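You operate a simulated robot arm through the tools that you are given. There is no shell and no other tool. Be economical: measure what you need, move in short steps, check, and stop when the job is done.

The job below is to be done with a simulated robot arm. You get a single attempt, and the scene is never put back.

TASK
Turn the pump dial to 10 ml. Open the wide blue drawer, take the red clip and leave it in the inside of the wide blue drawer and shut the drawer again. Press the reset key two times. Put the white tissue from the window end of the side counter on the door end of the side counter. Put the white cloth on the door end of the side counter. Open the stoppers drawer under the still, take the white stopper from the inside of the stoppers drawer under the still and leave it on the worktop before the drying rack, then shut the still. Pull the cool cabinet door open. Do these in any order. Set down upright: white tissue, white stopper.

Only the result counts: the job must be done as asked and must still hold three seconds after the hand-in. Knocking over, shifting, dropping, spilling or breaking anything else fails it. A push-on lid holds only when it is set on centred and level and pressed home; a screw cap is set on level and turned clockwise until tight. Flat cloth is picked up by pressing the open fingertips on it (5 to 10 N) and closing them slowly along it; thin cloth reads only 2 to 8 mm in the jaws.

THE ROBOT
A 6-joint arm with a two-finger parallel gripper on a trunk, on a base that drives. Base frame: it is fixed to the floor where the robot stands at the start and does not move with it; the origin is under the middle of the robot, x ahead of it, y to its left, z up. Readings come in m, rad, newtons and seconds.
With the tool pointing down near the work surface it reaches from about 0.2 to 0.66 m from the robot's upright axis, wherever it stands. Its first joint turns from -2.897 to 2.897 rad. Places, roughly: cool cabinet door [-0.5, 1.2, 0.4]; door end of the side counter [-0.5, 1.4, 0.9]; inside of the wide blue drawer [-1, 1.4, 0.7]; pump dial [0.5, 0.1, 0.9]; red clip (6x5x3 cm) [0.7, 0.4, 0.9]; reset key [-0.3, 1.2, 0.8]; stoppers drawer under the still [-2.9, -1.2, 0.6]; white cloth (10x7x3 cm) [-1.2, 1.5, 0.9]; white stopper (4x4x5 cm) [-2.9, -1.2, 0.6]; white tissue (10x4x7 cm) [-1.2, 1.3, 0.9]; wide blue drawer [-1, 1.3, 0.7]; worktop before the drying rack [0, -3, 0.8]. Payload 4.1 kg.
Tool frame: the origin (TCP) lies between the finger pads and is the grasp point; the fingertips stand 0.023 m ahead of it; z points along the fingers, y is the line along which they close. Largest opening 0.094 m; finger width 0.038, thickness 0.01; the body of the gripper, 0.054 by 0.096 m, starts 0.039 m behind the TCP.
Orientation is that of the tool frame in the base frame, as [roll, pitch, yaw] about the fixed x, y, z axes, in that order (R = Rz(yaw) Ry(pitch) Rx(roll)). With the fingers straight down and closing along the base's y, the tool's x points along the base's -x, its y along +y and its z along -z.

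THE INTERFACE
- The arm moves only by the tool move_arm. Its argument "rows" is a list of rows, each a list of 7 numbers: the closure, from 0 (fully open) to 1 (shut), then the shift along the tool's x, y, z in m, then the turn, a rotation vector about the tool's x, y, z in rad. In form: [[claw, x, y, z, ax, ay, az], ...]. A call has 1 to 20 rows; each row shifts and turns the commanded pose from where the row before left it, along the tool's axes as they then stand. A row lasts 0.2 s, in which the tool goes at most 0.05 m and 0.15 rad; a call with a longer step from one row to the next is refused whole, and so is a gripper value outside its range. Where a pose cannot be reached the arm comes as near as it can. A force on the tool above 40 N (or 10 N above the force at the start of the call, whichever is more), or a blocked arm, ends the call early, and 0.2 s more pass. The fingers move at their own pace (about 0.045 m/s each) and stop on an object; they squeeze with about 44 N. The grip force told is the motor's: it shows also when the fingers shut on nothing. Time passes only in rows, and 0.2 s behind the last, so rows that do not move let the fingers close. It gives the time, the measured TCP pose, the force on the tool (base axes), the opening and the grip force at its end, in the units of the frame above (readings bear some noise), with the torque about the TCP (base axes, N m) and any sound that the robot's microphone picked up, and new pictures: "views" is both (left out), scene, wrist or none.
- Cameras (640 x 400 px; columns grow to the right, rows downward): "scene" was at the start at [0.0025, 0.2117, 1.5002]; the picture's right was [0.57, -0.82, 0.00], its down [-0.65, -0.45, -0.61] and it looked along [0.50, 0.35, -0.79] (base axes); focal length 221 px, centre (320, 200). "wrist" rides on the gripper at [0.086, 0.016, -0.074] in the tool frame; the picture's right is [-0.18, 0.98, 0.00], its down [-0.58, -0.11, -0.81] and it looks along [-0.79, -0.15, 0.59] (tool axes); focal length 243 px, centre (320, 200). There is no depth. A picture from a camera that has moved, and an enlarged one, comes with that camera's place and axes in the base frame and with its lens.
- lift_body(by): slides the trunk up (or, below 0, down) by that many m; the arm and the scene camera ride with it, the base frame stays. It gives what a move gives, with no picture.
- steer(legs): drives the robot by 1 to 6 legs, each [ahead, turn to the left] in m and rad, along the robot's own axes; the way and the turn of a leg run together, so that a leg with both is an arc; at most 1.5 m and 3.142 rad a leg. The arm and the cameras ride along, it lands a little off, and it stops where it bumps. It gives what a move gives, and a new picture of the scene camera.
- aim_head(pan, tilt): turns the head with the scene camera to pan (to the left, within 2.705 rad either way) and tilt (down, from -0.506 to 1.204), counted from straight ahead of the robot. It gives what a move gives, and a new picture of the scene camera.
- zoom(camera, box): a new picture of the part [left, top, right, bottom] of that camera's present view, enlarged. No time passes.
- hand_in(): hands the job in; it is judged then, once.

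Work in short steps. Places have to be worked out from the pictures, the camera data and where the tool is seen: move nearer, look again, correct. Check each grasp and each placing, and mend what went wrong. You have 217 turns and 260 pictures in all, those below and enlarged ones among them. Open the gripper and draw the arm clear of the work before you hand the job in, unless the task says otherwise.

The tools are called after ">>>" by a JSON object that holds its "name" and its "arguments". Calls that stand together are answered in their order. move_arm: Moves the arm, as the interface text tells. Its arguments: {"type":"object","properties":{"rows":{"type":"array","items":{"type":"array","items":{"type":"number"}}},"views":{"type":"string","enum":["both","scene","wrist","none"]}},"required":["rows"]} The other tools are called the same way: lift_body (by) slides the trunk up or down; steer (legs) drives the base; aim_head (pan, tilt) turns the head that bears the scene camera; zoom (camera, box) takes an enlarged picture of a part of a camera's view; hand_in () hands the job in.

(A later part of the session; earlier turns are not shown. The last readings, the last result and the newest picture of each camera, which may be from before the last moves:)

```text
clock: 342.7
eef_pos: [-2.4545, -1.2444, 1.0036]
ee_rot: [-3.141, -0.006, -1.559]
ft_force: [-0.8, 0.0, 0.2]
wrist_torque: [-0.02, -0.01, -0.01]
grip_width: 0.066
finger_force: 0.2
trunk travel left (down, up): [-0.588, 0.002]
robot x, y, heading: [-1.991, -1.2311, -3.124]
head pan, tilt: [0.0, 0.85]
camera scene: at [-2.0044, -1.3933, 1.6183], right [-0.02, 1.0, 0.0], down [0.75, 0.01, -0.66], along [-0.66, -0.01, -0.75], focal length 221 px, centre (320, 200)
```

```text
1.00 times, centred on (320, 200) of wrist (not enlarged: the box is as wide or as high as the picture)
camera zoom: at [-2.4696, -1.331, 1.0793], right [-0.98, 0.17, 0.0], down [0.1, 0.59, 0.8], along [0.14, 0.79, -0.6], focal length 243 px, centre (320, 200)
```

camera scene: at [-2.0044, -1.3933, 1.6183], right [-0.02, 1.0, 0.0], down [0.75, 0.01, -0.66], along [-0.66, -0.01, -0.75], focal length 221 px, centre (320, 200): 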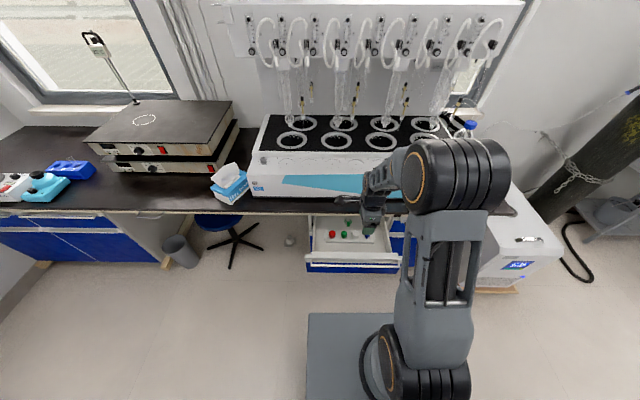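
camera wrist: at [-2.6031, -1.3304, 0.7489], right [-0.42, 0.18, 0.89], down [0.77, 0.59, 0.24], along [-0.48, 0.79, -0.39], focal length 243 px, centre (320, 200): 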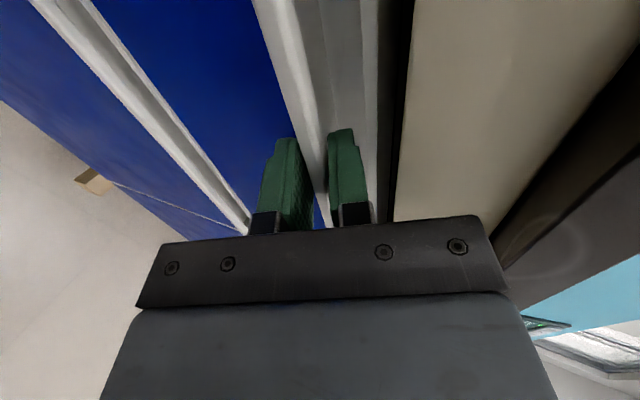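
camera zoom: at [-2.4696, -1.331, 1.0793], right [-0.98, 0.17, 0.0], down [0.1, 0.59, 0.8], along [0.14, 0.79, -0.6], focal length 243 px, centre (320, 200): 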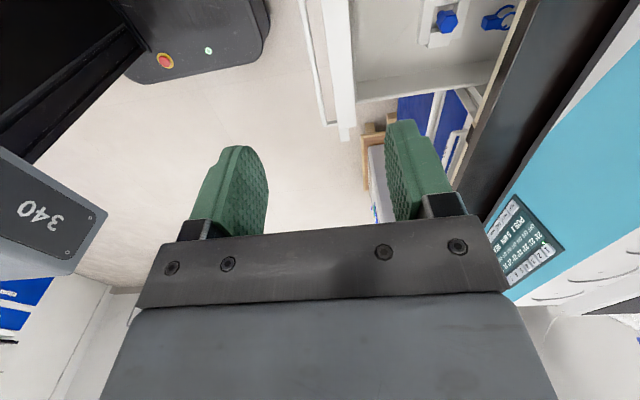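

Re-triangulating: the stopper tops are at about z 0.62, x −2.64 — under the counter's edge. I'll open the drawer further by hooking its front wall from inside. Move over the gap and lower.

>>> {"name": "move_arm", "arguments": {"rows": [[1, 0, 0.035, 0, 0, 0, 0], [1, 0, 0.035, 0, 0, 0, 0]], "views": "none"}}

>>> {"name": "lift_body", "arguments": {"by": -0.2}}

>>> {"name": "move_arm", "arguments": {"rows": [[1, 0, 0, 0, 0, 0, 0]], "views": "both"}}

>>> {"name": "zoom", "arguments": {"camera": "scene", "box": [290, 160, 430, 260]}}

```text
clock: 343.3
eef_pos: [-2.5247, -1.2458, 1.0043]
ee_rot: [-3.141, -0.008, -1.557]
ft_force: [-1.0, -0.4, 0.3]
wrist_torque: [0.0, 0.03, 0.0]
grip_width: 0.0129
finger_force: 0.1
trunk travel left (down, up): [-0.588, 0.002]
robot x, y, heading: [-1.9906, -1.2303, -3.12]
head pan, tilt: [0.0, 0.85]
```

```text
clock: 345.5
eef_pos: [-2.525, -1.2463, 0.8046]
ee_rot: [3.14, -0.006, -1.559]
ft_force: [-0.4, -0.6, -0.2]
wrist_torque: [-0.01, 0.0, -0.04]
grip_width: 0.0
finger_force: 42.2
trunk travel left (down, up): [-0.388, 0.202]
robot x, y, heading: [-1.9865, -1.2298, -3.128]
head pan, tilt: [0.0, 0.85]
```

```text
clock: 345.9
eef_pos: [-2.5243, -1.2459, 0.8042]
ee_rot: [3.14, -0.007, -1.559]
ft_force: [1.1, 0.6, 0.1]
wrist_torque: [0.01, -0.03, 0.0]
grip_width: 0.0
finger_force: 42.9
trunk travel left (down, up): [-0.388, 0.202]
robot x, y, heading: [-1.9881, -1.2248, -3.125]
head pan, tilt: [0.0, 0.85]
camera scene: at [-2.0034, -1.3933, 1.4183], right [-0.02, 1.0, 0.0], down [0.75, 0.01, -0.66], along [-0.66, -0.01, -0.75], focal length 221 px, centre (320, 200)
camera wrist: at [-2.54, -1.3327, 0.8799], right [-0.98, 0.17, 0.0], down [0.1, 0.59, 0.8], along [0.14, 0.79, -0.6], focal length 243 px, centre (320, 200)
```

scene: 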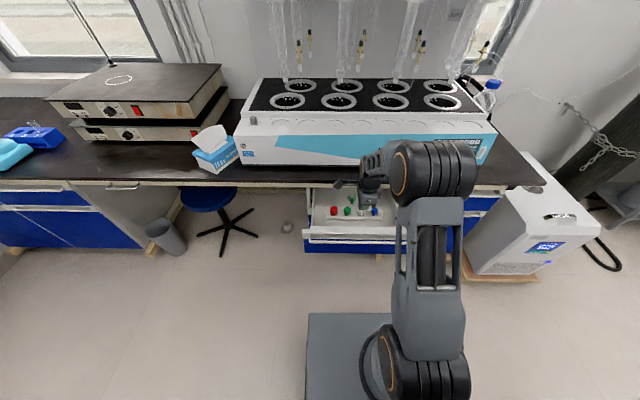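
wrist: 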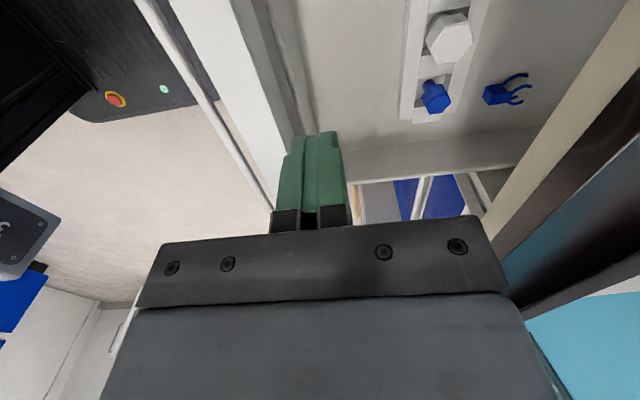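

```text
4.00 times, centred on (360, 210) of scene
camera zoom: at [-2.0034, -1.3933, 1.4183], right [-0.02, 1.0, 0.0], down [0.75, 0.01, -0.66], along [-0.66, -0.01, -0.75], focal length 885 px, centre (160, 160)
```

zoom: 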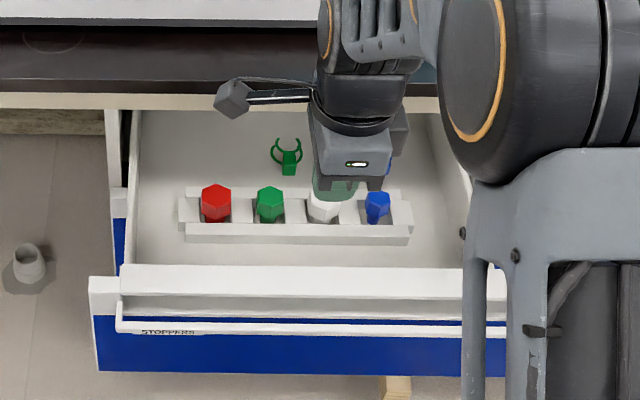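

Gap confirmed: front wall inner face x≈−2.495, top z≈0.70. Lower the closed fingers behind it and pull 0.11 m.

>>> {"name": "move_arm", "arguments": {"rows": [[1, 0, 0, 0.035, 0, 0, 0], [1, 0, 0, 0.035, 0, 0, 0], [1, 0, 0, 0.035, 0, 0, 0], [1, 0, -0.01, 0, 0, 0, 0], [1, 0, -0.015, 0, 0, 0, 0], [1, 0, -0.015, 0, 0, 0, 0], [1, 0, -0.02, 0, 0, 0, 0], [1, 0, -0.02, 0, 0, 0, 0], [1, 0, -0.02, 0, 0, 0, 0], [1, 0, -0.02, 0, 0, 0, 0]], "views": "both"}}

>>> {"name": "zoom", "arguments": {"camera": "scene", "box": [290, 160, 430, 260]}}

```text
clock: 348.1
eef_pos: [-2.404, -1.2445, 0.6991]
ee_rot: [3.14, -0.009, -1.559]
ft_force: [-0.5, -0.6, -0.2]
wrist_torque: [-0.03, 0.03, -0.02]
grip_width: 0.0
finger_force: 42.2
trunk travel left (down, up): [-0.388, 0.202]
robot x, y, heading: [-1.9932, -1.229, -3.126]
head pan, tilt: [0.0, 0.85]
camera scene: at [-2.0034, -1.3932, 1.4183], right [-0.02, 1.0, 0.0], down [0.75, 0.01, -0.66], along [-0.66, -0.01, -0.75], focal length 221 px, centre (320, 200)
camera wrist: at [-2.4193, -1.3313, 0.7757], right [-0.98, 0.17, 0.0], down [0.1, 0.59, 0.8], along [0.14, 0.79, -0.6], focal length 243 px, centre (320, 200)
```

scene: 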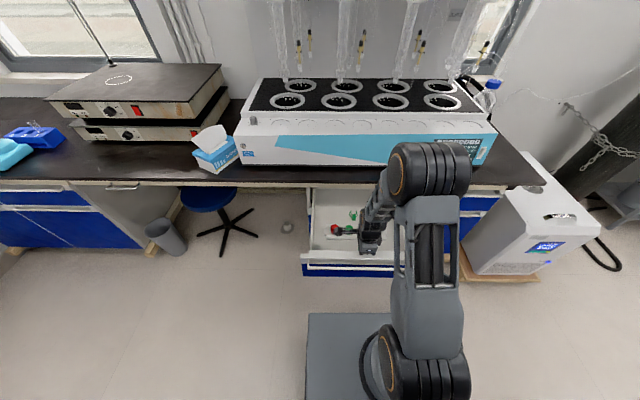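
wrist: 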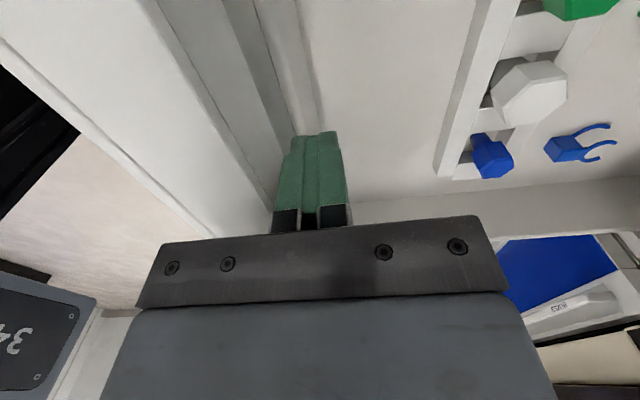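

```text
4.00 times, centred on (360, 210) of scene
camera zoom: at [-2.0034, -1.3932, 1.4183], right [-0.02, 1.0, 0.0], down [0.75, 0.01, -0.66], along [-0.66, -0.01, -0.75], focal length 885 px, centre (160, 160)
```

zoom: 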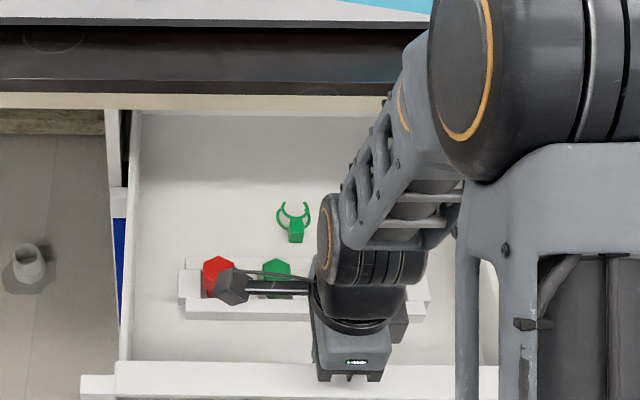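

Opened a further ~10 cm; the white stopper is now at (−2.542, −1.22). Rise and move above it, fingers open.

>>> {"name": "move_arm", "arguments": {"rows": [[1, 0, 0.01, 0, 0, 0, 0], [1, 0, 0, -0.045, 0, 0, 0], [0.6, 0, 0, -0.045, 0, 0, 0], [0.3, -0.008, 0.043, 0, 0, 0, 0], [0.3, -0.008, 0.043, 0, 0, 0, 0], [0.3, -0.008, 0.042, 0, 0, 0, 0]], "views": "both"}}

>>> {"name": "zoom", "arguments": {"camera": "wrist", "box": [220, 20, 460, 240]}}

```text
clock: 349.5
eef_pos: [-2.5427, -1.2219, 0.7899]
ee_rot: [3.141, -0.007, -1.559]
ft_force: [-1.0, 0.3, -0.1]
wrist_torque: [0.01, 0.04, -0.02]
grip_width: 0.0658
finger_force: 0.1
trunk travel left (down, up): [-0.388, 0.202]
robot x, y, heading: [-1.9874, -1.2304, -3.123]
head pan, tilt: [0.0, 0.85]
camera scene: at [-2.0034, -1.3933, 1.4183], right [-0.02, 1.0, 0.0], down [0.75, 0.01, -0.66], along [-0.66, -0.01, -0.75], focal length 221 px, centre (320, 200)
camera wrist: at [-2.5583, -1.3098, 0.8648], right [-0.98, 0.17, 0.0], down [0.1, 0.59, 0.8], along [0.14, 0.79, -0.6], focal length 243 px, centre (320, 200)
```

scene: 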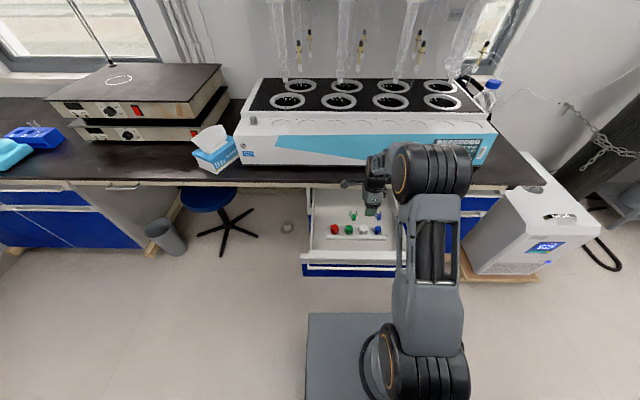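
wrist: 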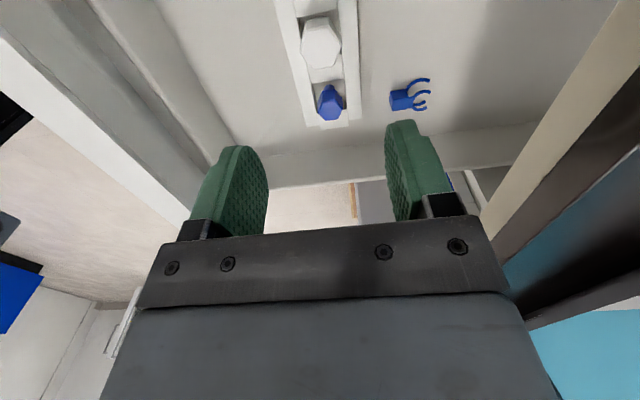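

```text
1.82 times, centred on (340, 130) of wrist
camera zoom: at [-2.5583, -1.3098, 0.8648], right [-0.98, 0.17, 0.0], down [0.1, 0.59, 0.8], along [0.14, 0.79, -0.6], focal length 441 px, centre (284, 327)
```

zoom: 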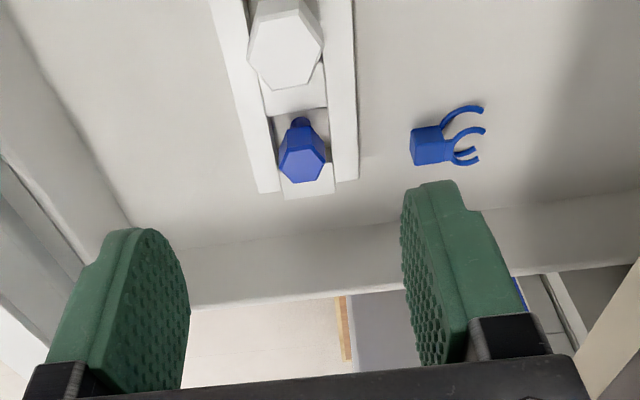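

White stopper at (−2.544, −1.219), top z≈0.617. Descend to TCP z≈0.622 and close.

>>> {"name": "move_arm", "arguments": {"rows": [[0.25, -0.003, 0.001, 0.045, 0, 0, 0], [0.25, 0, 0, 0.045, 0, 0, 0], [0.25, 0, 0, 0.045, 0, 0, 0], [0.25, 0, 0, 0.02, 0, 0, 0], [0.25, 0, 0, 0.012, 0, 0, 0]], "views": "wrist"}}

```text
clock: 350.7
eef_pos: [-2.5447, -1.2214, 0.6264]
ee_rot: [3.13, -0.004, -1.559]
ft_force: [0.5, -0.4, 33.2]
wrist_torque: [0.64, -1.27, -0.14]
grip_width: 0.0706
finger_force: 0.3
trunk travel left (down, up): [-0.388, 0.202]
robot x, y, heading: [-1.9929, -1.2283, -3.128]
head pan, tilt: [0.0, 0.85]
camera wrist: at [-2.5604, -1.3078, 0.7021], right [-0.98, 0.17, 0.01], down [0.11, 0.59, 0.8], along [0.13, 0.79, -0.6], focal length 243 px, centre (320, 200)
```

wrist: 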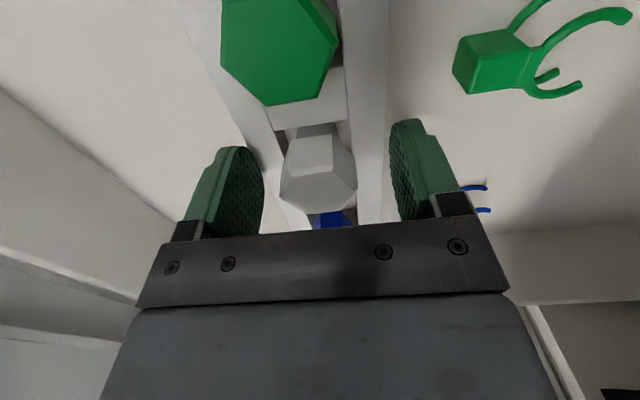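

A fingertip rests on the holder rail (z≈0.603). Raise 4 mm and close on the head.

>>> {"name": "move_arm", "arguments": {"rows": [[0.25, 0, 0, -0.006, 0, 0, 0], [0.5, 0, 0, 0, 0, 0, 0], [0.8, 0, 0, 0, 0, 0, 0], [1, 0, 0, 0, 0, 0, 0], [1, 0, 0, 0, 0, 0, 0]], "views": "wrist"}}

```text
clock: 351.9
eef_pos: [-2.5433, -1.2212, 0.6277]
ee_rot: [3.141, -0.006, -1.56]
ft_force: [1.0, 0.1, -0.4]
wrist_torque: [-0.05, 0.0, 0.01]
grip_width: 0.0323
finger_force: 44.2
trunk travel left (down, up): [-0.388, 0.202]
robot x, y, heading: [-1.9887, -1.2304, -3.128]
head pan, tilt: [0.0, 0.85]
camera wrist: at [-2.5591, -1.3076, 0.7034], right [-0.98, 0.17, 0.0], down [0.1, 0.59, 0.8], along [0.14, 0.79, -0.6], focal length 243 px, centre (320, 200)
```

wrist: 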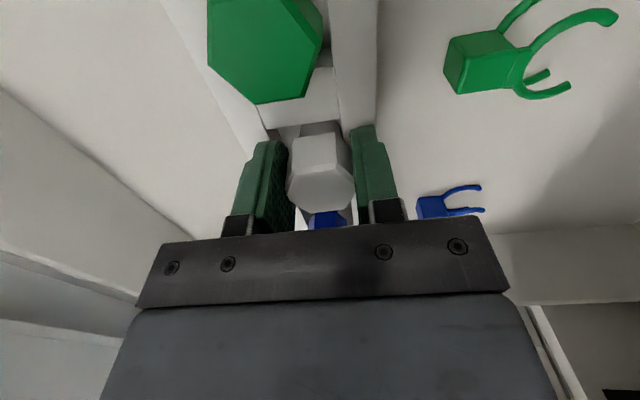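

Gripped (32 mm). Lift straight up.

>>> {"name": "move_arm", "arguments": {"rows": [[1, 0, 0, -0.015, 0, 0, 0], [1, 0, 0, -0.03, 0, 0, 0], [1, 0, 0, -0.04, 0, 0, 0], [1, 0, 0, -0.045, 0, 0, 0], [1, 0, 0, -0.045, 0, 0, 0], [1, 0, 0, -0.04, 0, 0, 0]], "views": "both"}}

>>> {"name": "zoom", "arguments": {"camera": "scene", "box": [290, 140, 430, 260]}}

```text
clock: 353.3
eef_pos: [-2.5417, -1.2202, 0.8438]
ee_rot: [3.141, -0.008, -1.558]
ft_force: [-0.4, 0.6, -0.6]
wrist_torque: [0.0, 0.01, -0.02]
grip_width: 0.0323
finger_force: 44.0
trunk travel left (down, up): [-0.388, 0.202]
robot x, y, heading: [-1.9872, -1.2272, -3.122]
head pan, tilt: [0.0, 0.85]
camera scene: at [-2.0034, -1.3933, 1.4183], right [-0.02, 1.0, 0.0], down [0.75, 0.01, -0.66], along [-0.66, -0.01, -0.75], focal length 221 px, centre (320, 200)
camera wrist: at [-2.5587, -1.3056, 0.9194], right [-0.98, 0.17, 0.0], down [0.1, 0.59, 0.8], along [0.14, 0.79, -0.6], focal length 243 px, centre (320, 200)
```

scene: 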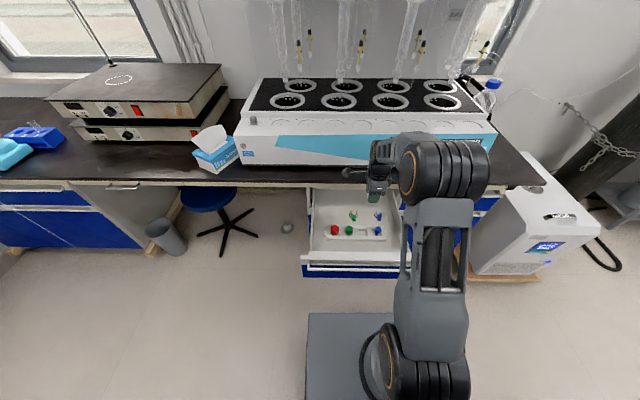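
wrist: 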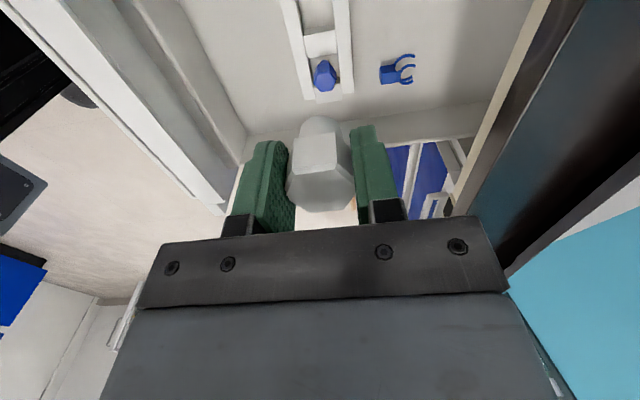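

```text
3.33 times, centred on (360, 200) of scene
camera zoom: at [-2.0034, -1.3933, 1.4183], right [-0.02, 1.0, 0.0], down [0.75, 0.01, -0.66], along [-0.66, -0.01, -0.75], focal length 738 px, centre (187, 200)
```

zoom: 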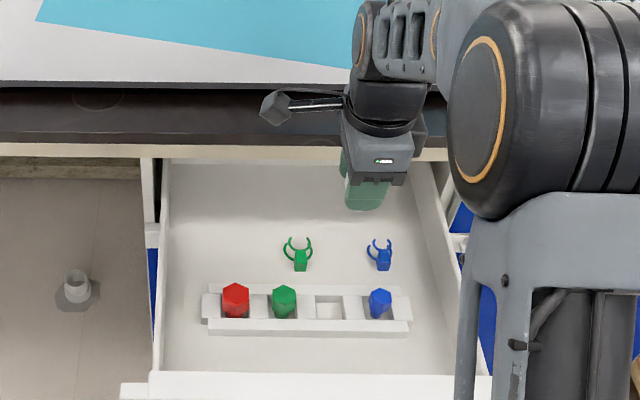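

The stopper is out. I'll deliver it first and shut the drawer afterwards. Raise the trunk and look toward the cart for a safe route.

>>> {"name": "lift_body", "arguments": {"by": 0.15}}

>>> {"name": "aim_head", "arguments": {"pan": 2.3, "tilt": 0.5}}

>>> {"name": "aim_head", "arguments": {"pan": 1.5, "tilt": 0.6}}

```text
clock: 355.1
eef_pos: [-2.544, -1.2181, 0.9939]
ee_rot: [3.141, -0.007, -1.558]
ft_force: [0.3, 0.3, 0.6]
wrist_torque: [0.01, 0.02, 0.03]
grip_width: 0.0321
finger_force: 44.1
trunk travel left (down, up): [-0.538, 0.052]
robot x, y, heading: [-1.9872, -1.2308, -3.125]
head pan, tilt: [0.0, 0.85]
```

```text
clock: 357.2
eef_pos: [-2.5437, -1.2191, 0.9944]
ee_rot: [3.141, -0.005, -1.559]
ft_force: [0.3, -0.6, -0.3]
wrist_torque: [0.01, 0.01, -0.02]
grip_width: 0.0322
finger_force: 44.5
trunk travel left (down, up): [-0.538, 0.052]
robot x, y, heading: [-1.989, -1.2346, -3.123]
head pan, tilt: [2.3, 0.499]
camera scene: at [-1.8635, -1.4588, 1.5983], right [-0.73, -0.68, 0.0], down [-0.32, 0.35, -0.88], along [0.6, -0.64, -0.48], focal length 221 px, centre (320, 200)
```

scene: 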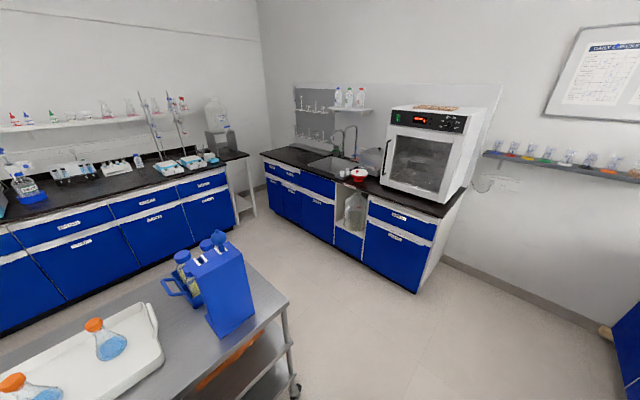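

```text
clock: 358.3
eef_pos: [-2.5431, -1.2192, 0.9939]
ee_rot: [3.14, -0.007, -1.558]
ft_force: [0.3, 0.5, -0.9]
wrist_torque: [-0.01, -0.02, -0.01]
grip_width: 0.0322
finger_force: 44.3
trunk travel left (down, up): [-0.538, 0.052]
robot x, y, heading: [-1.9837, -1.2292, -3.127]
head pan, tilt: [1.499, 0.6]
camera scene: at [-1.93, -1.4802, 1.5892], right [-1.0, 0.05, 0.0], down [0.03, 0.56, -0.83], along [-0.04, -0.82, -0.56], focal length 221 px, centre (320, 200)
```

scene: 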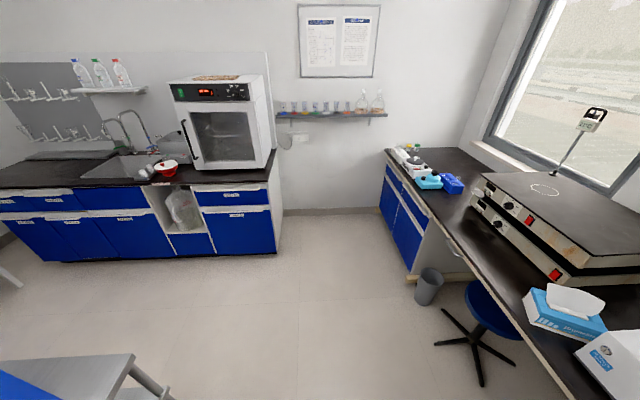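

Route: past the cart's west side (x≈−1.4, y to −1.77), along y≈−2.3 to the sink bench (front y≈−2.88). Retract the hand, then drive.

>>> {"name": "move_arm", "arguments": {"rows": [[1, 0, -0.04, -0.01, 0, 0, 0], [1, 0, -0.04, -0.01, 0, 0, 0], [1, 0, -0.04, -0.01, 0, 0, 0]], "views": "none"}}

>>> {"name": "steer", "arguments": {"legs": [[-0.12, 0], [0, 1.555], [1.07, 0], [0, 1.571], [1.2, 0]]}}

```text
clock: 359.1
eef_pos: [-2.4218, -1.2171, 1.0235]
ee_rot: [3.139, -0.008, -1.557]
ft_force: [-0.2, 0.7, 0.5]
wrist_torque: [-0.02, 0.0, 0.02]
grip_width: 0.0321
finger_force: 43.7
trunk travel left (down, up): [-0.538, 0.052]
robot x, y, heading: [-1.9906, -1.2264, -3.129]
head pan, tilt: [1.499, 0.6]
```

```text
clock: 378.8
eef_pos: [-0.237, -2.3345, 1.0234]
ee_rot: [3.14, -0.006, 1.557]
ft_force: [0.0, 0.3, -0.2]
wrist_torque: [-0.03, -0.01, 0.03]
grip_width: 0.0324
finger_force: 43.8
trunk travel left (down, up): [-0.538, 0.052]
robot x, y, heading: [-0.6673, -2.3113, -0.012]
head pan, tilt: [1.499, 0.6]
camera scene: at [-0.7193, -2.0537, 1.5892], right [1.0, -0.08, 0.0], down [-0.05, -0.56, -0.83], along [0.07, 0.82, -0.56], focal length 221 px, centre (320, 200)
```

scene: 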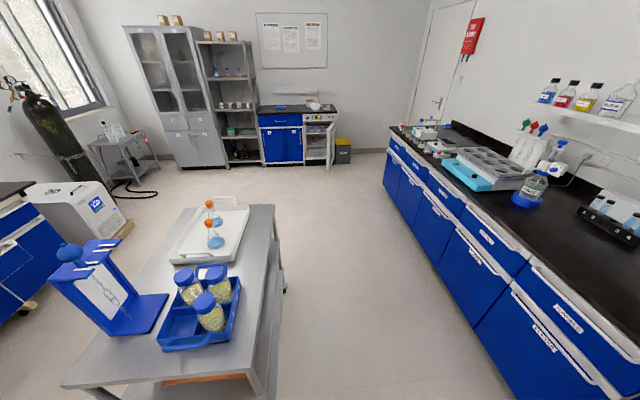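

Now look toward the drying rack.

>>> {"name": "aim_head", "arguments": {"pan": -0.9, "tilt": 0.65}}

```text
clock: 380.9
eef_pos: [-0.2366, -2.3341, 1.0232]
ee_rot: [3.141, -0.008, 1.555]
ft_force: [-1.0, -0.2, -0.4]
wrist_torque: [0.02, -0.01, -0.01]
grip_width: 0.0322
finger_force: 44.5
trunk travel left (down, up): [-0.538, 0.052]
robot x, y, heading: [-0.6726, -2.309, -0.007]
head pan, tilt: [-0.901, 0.649]
camera scene: at [-0.6735, -2.2103, 1.5849], right [-0.79, -0.61, 0.0], down [-0.37, 0.48, -0.8], along [0.49, -0.63, -0.6], focal length 221 px, centre (320, 200)
```

scene: 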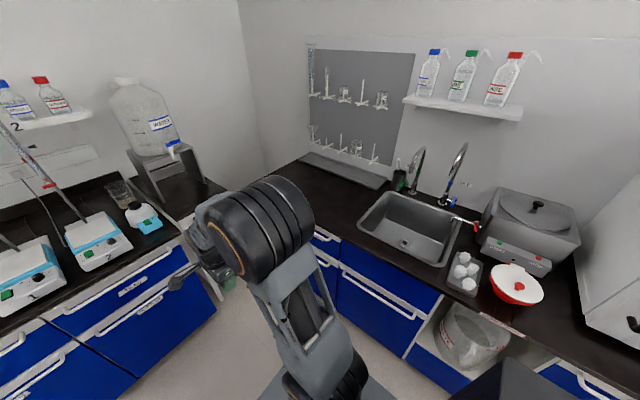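

Free worktop before the rack spans x −0.28…0.35, y −3.3…−2.9. Drive to (−0.2, −2.43) facing it.

>>> {"name": "steer", "arguments": {"legs": [[0.47, 0], [0, -1.564], [0.12, 0]]}}

>>> {"name": "aim_head", "arguments": {"pan": 0.2, "tilt": 0.8}}

```text
clock: 388.4
eef_pos: [-0.2267, -2.8691, 1.0228]
ee_rot: [3.141, -0.007, -0.023]
ft_force: [0.0, -0.2, -1.0]
wrist_torque: [0.0, 0.01, -0.01]
grip_width: 0.0319
finger_force: 44.0
trunk travel left (down, up): [-0.538, 0.052]
robot x, y, heading: [-0.2034, -2.4324, -1.591]
head pan, tilt: [-0.901, 0.649]
camera scene: at [-0.1005, -2.4293, 1.5849], right [-0.61, 0.79, 0.0], down [0.48, 0.37, -0.8], along [-0.63, -0.48, -0.6], focal length 221 px, centre (320, 200)
```

scene: 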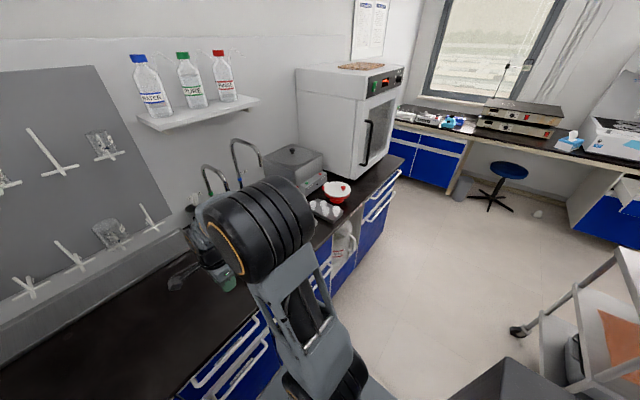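

```text
clock: 389.8
eef_pos: [-0.2252, -2.8686, 1.023]
ee_rot: [3.141, -0.008, -0.023]
ft_force: [-0.2, 0.3, 0.1]
wrist_torque: [0.0, 0.0, 0.02]
grip_width: 0.0319
finger_force: 44.0
trunk travel left (down, up): [-0.538, 0.052]
robot x, y, heading: [-0.2011, -2.4365, -1.585]
head pan, tilt: [0.201, 0.799]
camera scene: at [-0.0169, -2.4552, 1.5724], right [-0.98, -0.18, 0.0], down [-0.13, 0.7, -0.7], along [0.13, -0.69, -0.72], focal length 221 px, centre (320, 200)
```

scene: 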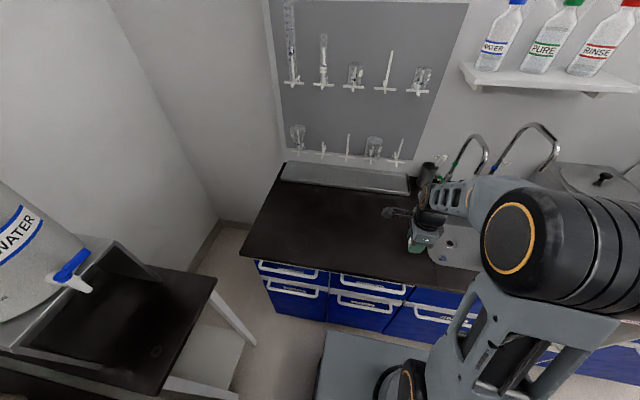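

Target (0.0, −3.0) on the open worktop. Move over it and lower to z≈0.92.

>>> {"name": "move_arm", "arguments": {"rows": [[1, 0.038, 0.021, 0, 0, 0, 0], [1, 0.038, 0.021, 0, 0, 0, 0], [1, 0.038, 0.021, 0, 0, 0, 0], [1, 0.038, 0.021, 0.01, 0, 0, 0], [1, 0.038, 0.021, 0.01, 0, 0, 0], [1, 0.038, 0.021, 0.01, 0, 0, 0], [1, 0, 0, 0.03, 0, 0, 0], [1, 0, 0, 0.03, 0, 0, 0]], "views": "both"}}

```text
clock: 391.6
eef_pos: [0.0002, -2.9995, 0.935]
ee_rot: [3.14, -0.007, -0.023]
ft_force: [0.8, -0.3, -0.2]
wrist_torque: [0.0, -0.01, -0.02]
grip_width: 0.0321
finger_force: 44.0
trunk travel left (down, up): [-0.538, 0.052]
robot x, y, heading: [-0.2029, -2.4372, -1.585]
head pan, tilt: [0.201, 0.799]
camera scene: at [-0.0168, -2.4553, 1.5724], right [-0.98, -0.18, 0.0], down [-0.13, 0.7, -0.7], along [0.13, -0.69, -0.72], focal length 221 px, centre (320, 200)
camera wrist: at [0.0844, -3.0184, 1.0107], right [-0.21, -0.98, 0.0], down [-0.58, 0.12, 0.8], along [-0.79, 0.17, -0.6], focal length 243 px, centre (320, 200)
```

scene: 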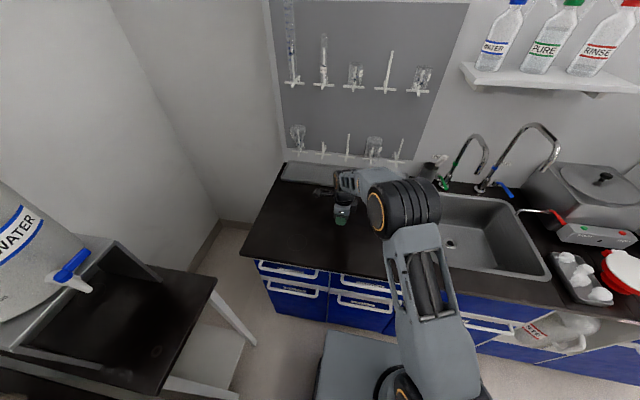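
wrist: 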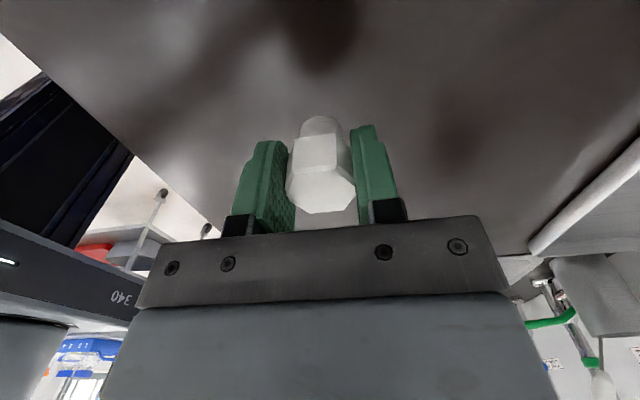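

Clear below. Lower in guarded steps.

>>> {"name": "move_arm", "arguments": {"rows": [[1, 0, 0, 0.03, 0, 0, 0], [1, 0, 0, 0.015, 0, 0, 0], [1, 0, 0, 0.006, 0, 0, 0], [1, 0, 0, 0.006, 0, 0, 0], [1, 0, 0, 0.005, 0, 0, 0], [1, 0, 0, 0.005, 0, 0, 0], [1, 0, 0, 0.005, 0, 0, 0]], "views": "wrist"}}

```text
clock: 392.6
eef_pos: [-0.0001, -3.0012, 0.8828]
ee_rot: [3.131, -0.009, -0.022]
ft_force: [-2.1, 6.3, 15.5]
wrist_torque: [0.19, 0.16, -0.01]
grip_width: 0.0322
finger_force: 44.0
trunk travel left (down, up): [-0.538, 0.052]
robot x, y, heading: [-0.195, -2.434, -1.592]
head pan, tilt: [0.201, 0.799]
stopped in row 5: the force on the tool passed its limit at 43 N (the readings are from after the stop); the commanded pose is now the measured one
camera wrist: at [0.0851, -3.0192, 0.9594], right [-0.21, -0.98, 0.01], down [-0.59, 0.13, 0.8], along [-0.78, 0.16, -0.6], focal length 243 px, centre (320, 200)
```

wrist: 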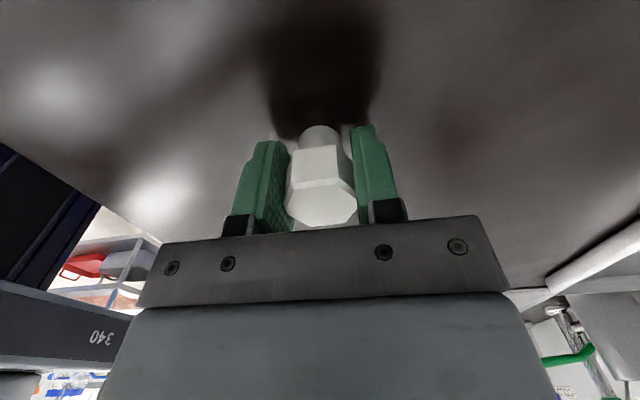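

Contact. Ease up 2 mm to relieve, then release slowly and rise.

>>> {"name": "move_arm", "arguments": {"rows": [[1, 0, 0, -0.002, 0.009, 0, 0], [0.85, 0, 0, 0, 0, 0, 0], [0.6, 0, 0, 0, 0, 0, 0], [0.4, 0, 0, 0, 0, 0, 0], [0.2, 0, 0, 0, 0, 0, 0]], "views": "wrist"}}

```text
clock: 393.8
eef_pos: [0.0003, -3.0024, 0.8822]
ee_rot: [-3.139, -0.009, -0.023]
ft_force: [1.2, -0.1, 0.0]
wrist_torque: [-0.02, 0.03, -0.02]
grip_width: 0.0751
finger_force: 0.0
trunk travel left (down, up): [-0.538, 0.052]
robot x, y, heading: [-0.2022, -2.4344, -1.588]
head pan, tilt: [0.201, 0.799]
camera wrist: at [0.0852, -3.0211, 0.9586], right [-0.21, -0.98, 0.0], down [-0.59, 0.12, 0.8], along [-0.78, 0.17, -0.6], focal length 243 px, centre (320, 200)
```

wrist: 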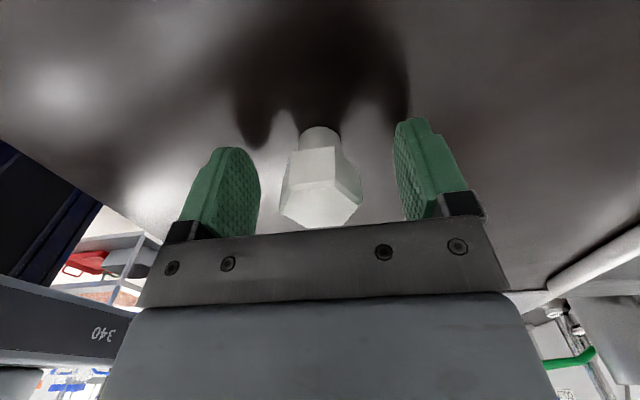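

It stands upright, free of the fingers. Rise straight up and check.

>>> {"name": "move_arm", "arguments": {"rows": [[0.1, 0, 0, -0.03, 0, 0, 0], [0.1, 0, 0, -0.045, 0, 0, 0], [0.1, 0, 0, -0.045, 0, 0, 0], [0.1, -0.02, -0.04, 0, 0, 0, 0], [0.1, -0.03, -0.03, 0, 0, 0, 0], [0.1, -0.03, -0.03, 0, 0, 0, 0], [0.1, -0.03, -0.03, 0, 0, 0, 0], [0.1, -0.03, 0, 0, 0, 0, 0]], "views": "scene"}}

>>> {"name": "zoom", "arguments": {"camera": "scene", "box": [270, 150, 430, 270]}}

```text
clock: 395.6
eef_pos: [-0.1383, -2.8697, 1.0016]
ee_rot: [-3.141, -0.012, -0.023]
ft_force: [0.4, -0.2, 0.1]
wrist_torque: [0.01, -0.05, -0.03]
grip_width: 0.0848
finger_force: 0.1
trunk travel left (down, up): [-0.538, 0.052]
robot x, y, heading: [-0.1969, -2.4366, -1.586]
head pan, tilt: [0.201, 0.799]
camera scene: at [-0.0171, -2.455, 1.5724], right [-0.98, -0.18, 0.0], down [-0.13, 0.7, -0.7], along [0.13, -0.69, -0.72], focal length 221 px, centre (320, 200)
```

scene: 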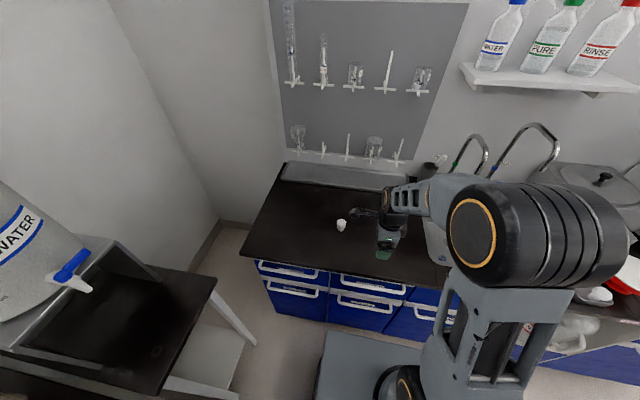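

```text
3.33 times, centred on (350, 210) of scene
camera zoom: at [-0.0171, -2.455, 1.5724], right [-0.98, -0.18, 0.0], down [-0.13, 0.7, -0.7], along [0.13, -0.69, -0.72], focal length 738 px, centre (220, 167)
```

zoom: 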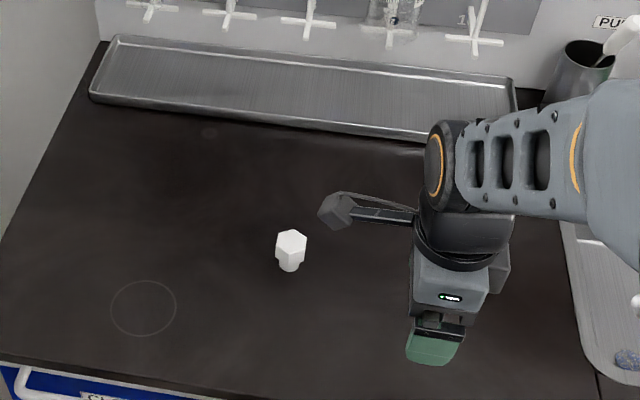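

Stopper is placed upright. Drive back to the still by the reverse route.

>>> {"name": "steer", "arguments": {"legs": [[-0.13, 0], [0, -1.556], [0.85, 0], [0.82, 0], [0, 1.571], [-1.07, 0]]}}

>>> {"name": "steer", "arguments": {"legs": [[0, -1.565]]}}

>>> {"name": "aim_head", "arguments": {"pan": 0.0, "tilt": 0.85}}

```text
clock: 417.7
eef_pos: [-1.8062, -1.6784, 1.0015]
ee_rot: [-3.141, -0.009, -0.003]
ft_force: [-0.8, 0.7, 0.6]
wrist_torque: [0.03, 0.0, -0.01]
grip_width: 0.0845
finger_force: 0.0
trunk travel left (down, up): [-0.538, 0.052]
robot x, y, heading: [-1.8762, -1.2447, -1.568]
head pan, tilt: [0.201, 0.799]
camera scene: at [-1.6941, -1.2609, 1.5723], right [-0.98, -0.2, 0.0], down [-0.15, 0.7, -0.7], along [0.14, -0.68, -0.72], focal length 221 px, centre (320, 200)
```

scene: 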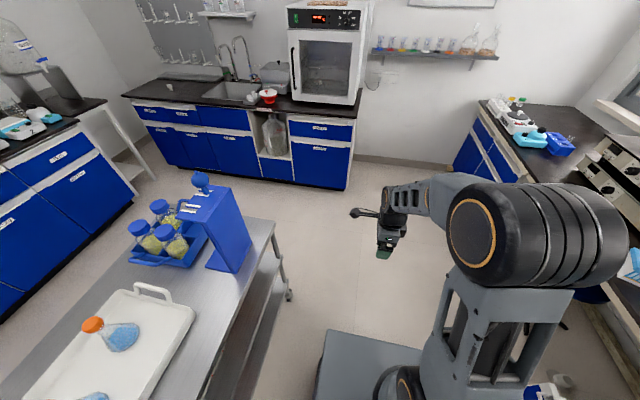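

```text
clock: 421.9
eef_pos: [-2.3116, -1.3157, 1.0011]
ee_rot: [-3.141, -0.009, -1.574]
ft_force: [0.7, -0.6, -0.3]
wrist_torque: [-0.04, 0.0, 0.03]
grip_width: 0.0846
finger_force: 0.1
trunk travel left (down, up): [-0.538, 0.052]
robot x, y, heading: [-1.877, -1.2466, -3.143]
head pan, tilt: [0.201, 0.799]
camera scene: at [-1.8957, -1.4251, 1.5724], right [-0.2, 0.98, 0.0], down [0.7, 0.14, -0.7], along [-0.68, -0.14, -0.72], focal length 221 px, centre (320, 200)
```

scene: 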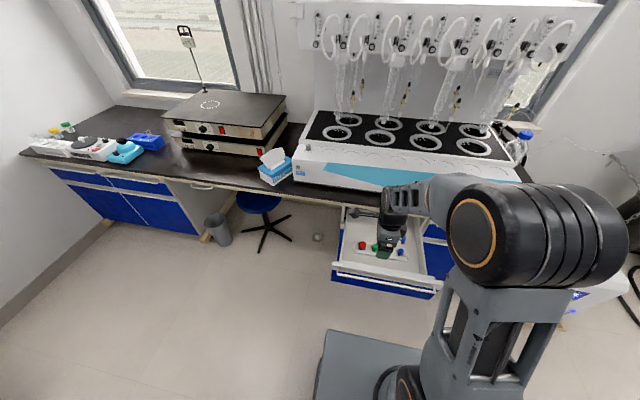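

```text
clock: 422.7
eef_pos: [-2.3117, -1.3159, 1.0014]
ee_rot: [-3.14, -0.008, -1.574]
ft_force: [0.6, 0.1, -0.5]
wrist_torque: [0.03, 0.03, 0.01]
grip_width: 0.0848
finger_force: 0.1
trunk travel left (down, up): [-0.538, 0.052]
robot x, y, heading: [-1.8764, -1.243, -3.14]
head pan, tilt: [0.0, 0.85]
camera scene: at [-1.8948, -1.4092, 1.5683], right [0.0, 1.0, 0.0], down [0.75, 0.0, -0.66], along [-0.66, 0.0, -0.75], focal length 221 px, centre (320, 200)
```

scene: 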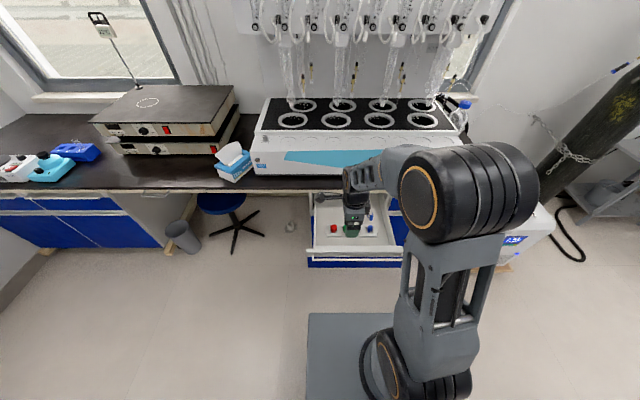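

Now shut the drawer. Turn the hand (camera toward the robot), close the fingers, back up 5 cm.

>>> {"name": "move_arm", "arguments": {"rows": [[0.6, 0, 0, 0, 0, 0, -0.15], [0.8, 0, 0, 0, 0, 0, -0.15], [1, 0, 0, 0, 0, 0, -0.15], [1, 0, 0, 0, 0, 0, -0.15], [1, 0, 0, 0, 0, 0, -0.15], [1, 0, 0, 0, 0, 0, -0.15], [1, 0, 0, 0, 0, 0, -0.15], [1, 0, 0, 0, 0, 0, -0.15], [1, 0, 0, 0, 0, 0, -0.15], [1, 0, 0, 0, 0, 0, -0.15], [1, 0, 0, 0, 0, 0, -0.074], [1, 0.0, -0.03, 0, 0, 0, 0], [1, 0.0, -0.03, 0, 0, 0, 0]], "views": "none"}}

>>> {"name": "steer", "arguments": {"legs": [[-0.06, 0]]}}

>>> {"name": "zoom", "arguments": {"camera": "scene", "box": [280, 150, 460, 290]}}

```text
clock: 425.5
eef_pos: [-2.3108, -1.2545, 1.0019]
ee_rot: [3.131, -0.001, -0.002]
ft_force: [-0.4, -0.2, -0.2]
wrist_torque: [0.02, 0.02, -0.01]
grip_width: 0.0003
finger_force: 42.2
trunk travel left (down, up): [-0.538, 0.052]
robot x, y, heading: [-1.8833, -1.2425, -3.142]
head pan, tilt: [0.0, 0.85]
```

```text
clock: 426.4
eef_pos: [-2.2515, -1.2565, 1.0017]
ee_rot: [3.133, 0.0, -0.004]
ft_force: [-0.1, -0.1, -0.4]
wrist_torque: [-0.02, 0.0, -0.01]
grip_width: 0.0
finger_force: 41.8
trunk travel left (down, up): [-0.538, 0.052]
robot x, y, heading: [-1.8213, -1.245, -3.143]
head pan, tilt: [0.0, 0.85]
camera scene: at [-1.8339, -1.409, 1.5683], right [0.0, 1.0, 0.0], down [0.75, 0.0, -0.66], along [-0.66, 0.0, -0.75], focal length 221 px, centre (320, 200)
```

scene: 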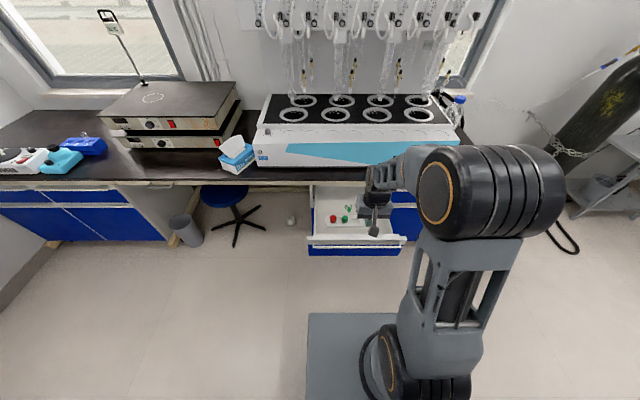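

```text
2.86 times, centred on (370, 220) of scene
camera zoom: at [-1.8339, -1.409, 1.5683], right [0.0, 1.0, 0.0], down [0.75, 0.0, -0.66], along [-0.66, 0.0, -0.75], focal length 632 px, centre (177, 143)
```

zoom: 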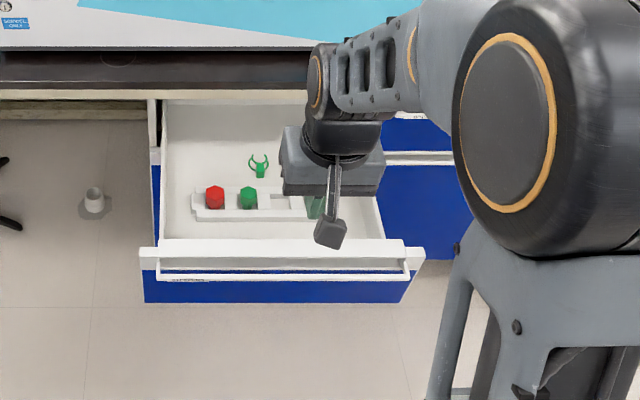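

Bar at x≈−2.325; the hand at −2.25 is clear in front. Lower the trunk 0.285 m.

>>> {"name": "lift_body", "arguments": {"by": -0.285}}

>>> {"name": "move_arm", "arguments": {"rows": [[1, -0.02, 0, 0, 0, 0, 0], [1, -0.02, 0, 0, 0, 0, 0], [1, -0.03, 0, 0, 0, 0, 0], [1, -0.03, 0, 0, 0, 0, 0], [1, -0.03, 0, 0, 0, 0, 0], [1, -0.03, 0, 0, 0, 0, 0]], "views": "both"}}

```text
clock: 429.3
eef_pos: [-2.2509, -1.2558, 0.7166]
ee_rot: [3.133, -0.001, -0.001]
ft_force: [0.0, -0.4, 0.1]
wrist_torque: [-0.01, -0.03, 0.0]
grip_width: 0.0002
finger_force: 42.3
trunk travel left (down, up): [-0.253, 0.337]
robot x, y, heading: [-1.8218, -1.242, -3.139]
head pan, tilt: [0.0, 0.85]
```

```text
clock: 430.7
eef_pos: [-2.4112, -1.2547, 0.7167]
ee_rot: [3.133, -0.001, -0.001]
ft_force: [0.3, 0.7, -0.7]
wrist_torque: [0.01, 0.03, -0.01]
grip_width: 0.0
finger_force: 42.6
trunk travel left (down, up): [-0.253, 0.337]
robot x, y, heading: [-1.8179, -1.2449, -3.14]
head pan, tilt: [0.0, 0.85]
camera scene: at [-1.8347, -1.409, 1.2833], right [0.0, 1.0, 0.0], down [0.75, 0.0, -0.66], along [-0.66, 0.0, -0.75], focal length 221 px, centre (320, 200)
camera wrist: at [-2.3252, -1.2714, 0.7921], right [-0.19, -0.98, 0.01], down [-0.58, 0.12, 0.8], along [-0.79, 0.14, -0.59], focal length 243 px, centre (320, 200)
```

scene: 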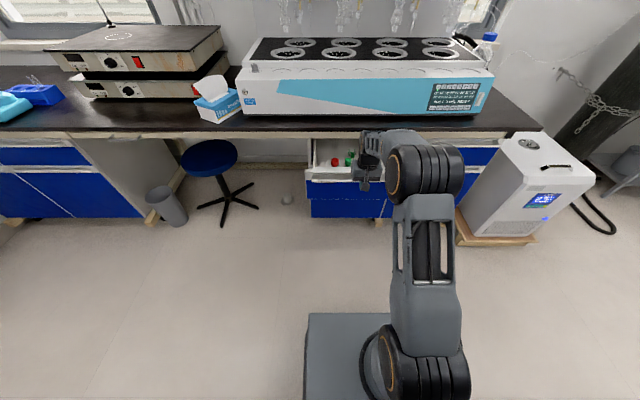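
wrist: 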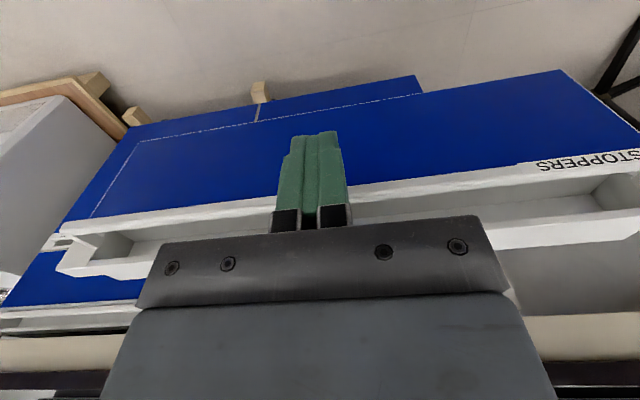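

The drawer is moving in. Tilt the fingers forward 0.6 rad so the hand clears the counter edge, then drive ahead 0.15 m.

>>> {"name": "move_arm", "arguments": {"rows": [[1, 0.005, 0, 0.012, 0, 0, 0], [1, 0, 0, 0, 0, -0.15, 0], [1, 0, 0, 0, 0, -0.15, 0], [1, 0, 0, 0, 0, -0.15, 0], [1, 0, 0, 0, 0, -0.15, 0]], "views": "wrist"}}

>>> {"name": "steer", "arguments": {"legs": [[0.15, 0]]}}

>>> {"name": "zoom", "arguments": {"camera": "wrist", "box": [0, 0, 640, 400]}}

```text
clock: 431.9
eef_pos: [-2.4063, -1.2546, 0.7047]
ee_rot: [3.128, 0.601, -0.008]
ft_force: [0.9, -0.4, -0.1]
wrist_torque: [0.03, -0.01, -0.01]
grip_width: 0.0001
finger_force: 42.5
trunk travel left (down, up): [-0.253, 0.337]
robot x, y, heading: [-1.8159, -1.2464, -3.136]
head pan, tilt: [0.0, 0.85]
camera wrist: at [-2.2931, -1.2725, 0.7179], right [-0.15, -0.98, 0.11], down [-0.02, 0.12, 0.99], along [-0.99, 0.15, -0.04], focal length 243 px, centre (320, 200)
```

wrist: 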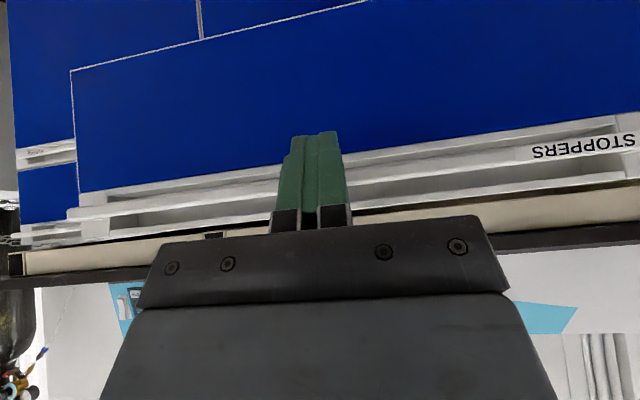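

```text
clock: 433.3
eef_pos: [-2.5582, -1.2565, 0.7044]
ee_rot: [3.129, 0.6, -0.008]
ft_force: [0.6, 0.3, -0.5]
wrist_torque: [0.02, -0.06, 0.0]
grip_width: 0.0
finger_force: 42.5
trunk travel left (down, up): [-0.253, 0.337]
robot x, y, heading: [-1.9723, -1.2469, -3.141]
head pan, tilt: [0.0, 0.85]
camera scene: at [-1.9862, -1.4092, 1.2833], right [0.0, 1.0, 0.0], down [0.75, 0.0, -0.66], along [-0.66, 0.0, -0.75], focal length 221 px, centre (320, 200)
```

scene: 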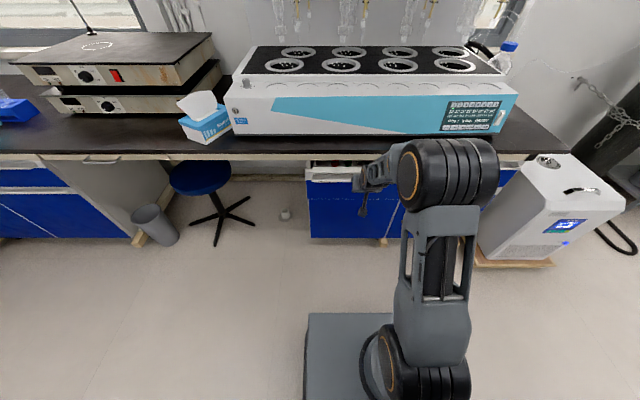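

```text
1.00 times, centred on (320, 200) of wrist (not enlarged: the box is as wide or as high as the picture)
camera zoom: at [-2.4448, -1.2729, 0.718], right [-0.15, -0.98, 0.11], down [-0.03, 0.12, 0.99], along [-0.99, 0.15, -0.04], focal length 243 px, centre (320, 200)
```

zoom: 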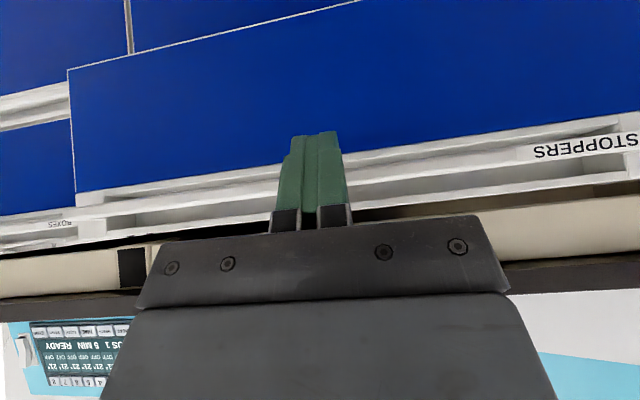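

Nearly shut. Finish with small arm pushes until it seats.

>>> {"name": "move_arm", "arguments": {"rows": [[1, -0.0165, 0, 0.0113, 0, 0, 0], [1, -0.0165, 0, 0.0113, 0, 0, 0], [1, -0.0124, 0, 0.0085, 0, 0, 0], [1, -0.0083, 0, 0.0057, 0, 0, 0], [1, -0.0041, 0, 0.0028, 0, 0, 0], [1, -0.0041, 0, 0.0028, 0, 0, 0], [1, -0.0041, 0, 0.0028, 0, 0, 0]], "views": "wrist"}}

```text
clock: 434.9
eef_pos: [-2.637, -1.2562, 0.7045]
ee_rot: [3.131, 0.597, -0.009]
ft_force: [3.9, -0.5, -0.5]
wrist_torque: [0.0, 0.0, -0.01]
grip_width: 0.0
finger_force: 42.3
trunk travel left (down, up): [-0.253, 0.337]
robot x, y, heading: [-1.9716, -1.2422, -3.137]
head pan, tilt: [0.0, 0.85]
camera wrist: at [-2.5242, -1.2727, 0.7175], right [-0.15, -0.98, 0.11], down [-0.03, 0.12, 0.99], along [-0.99, 0.15, -0.04], focal length 243 px, centre (320, 200)
```

wrist: 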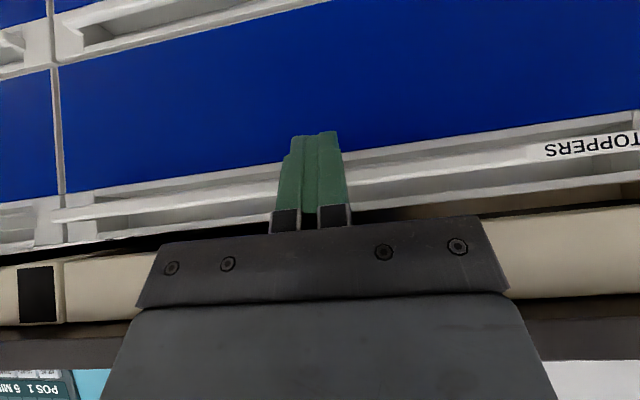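

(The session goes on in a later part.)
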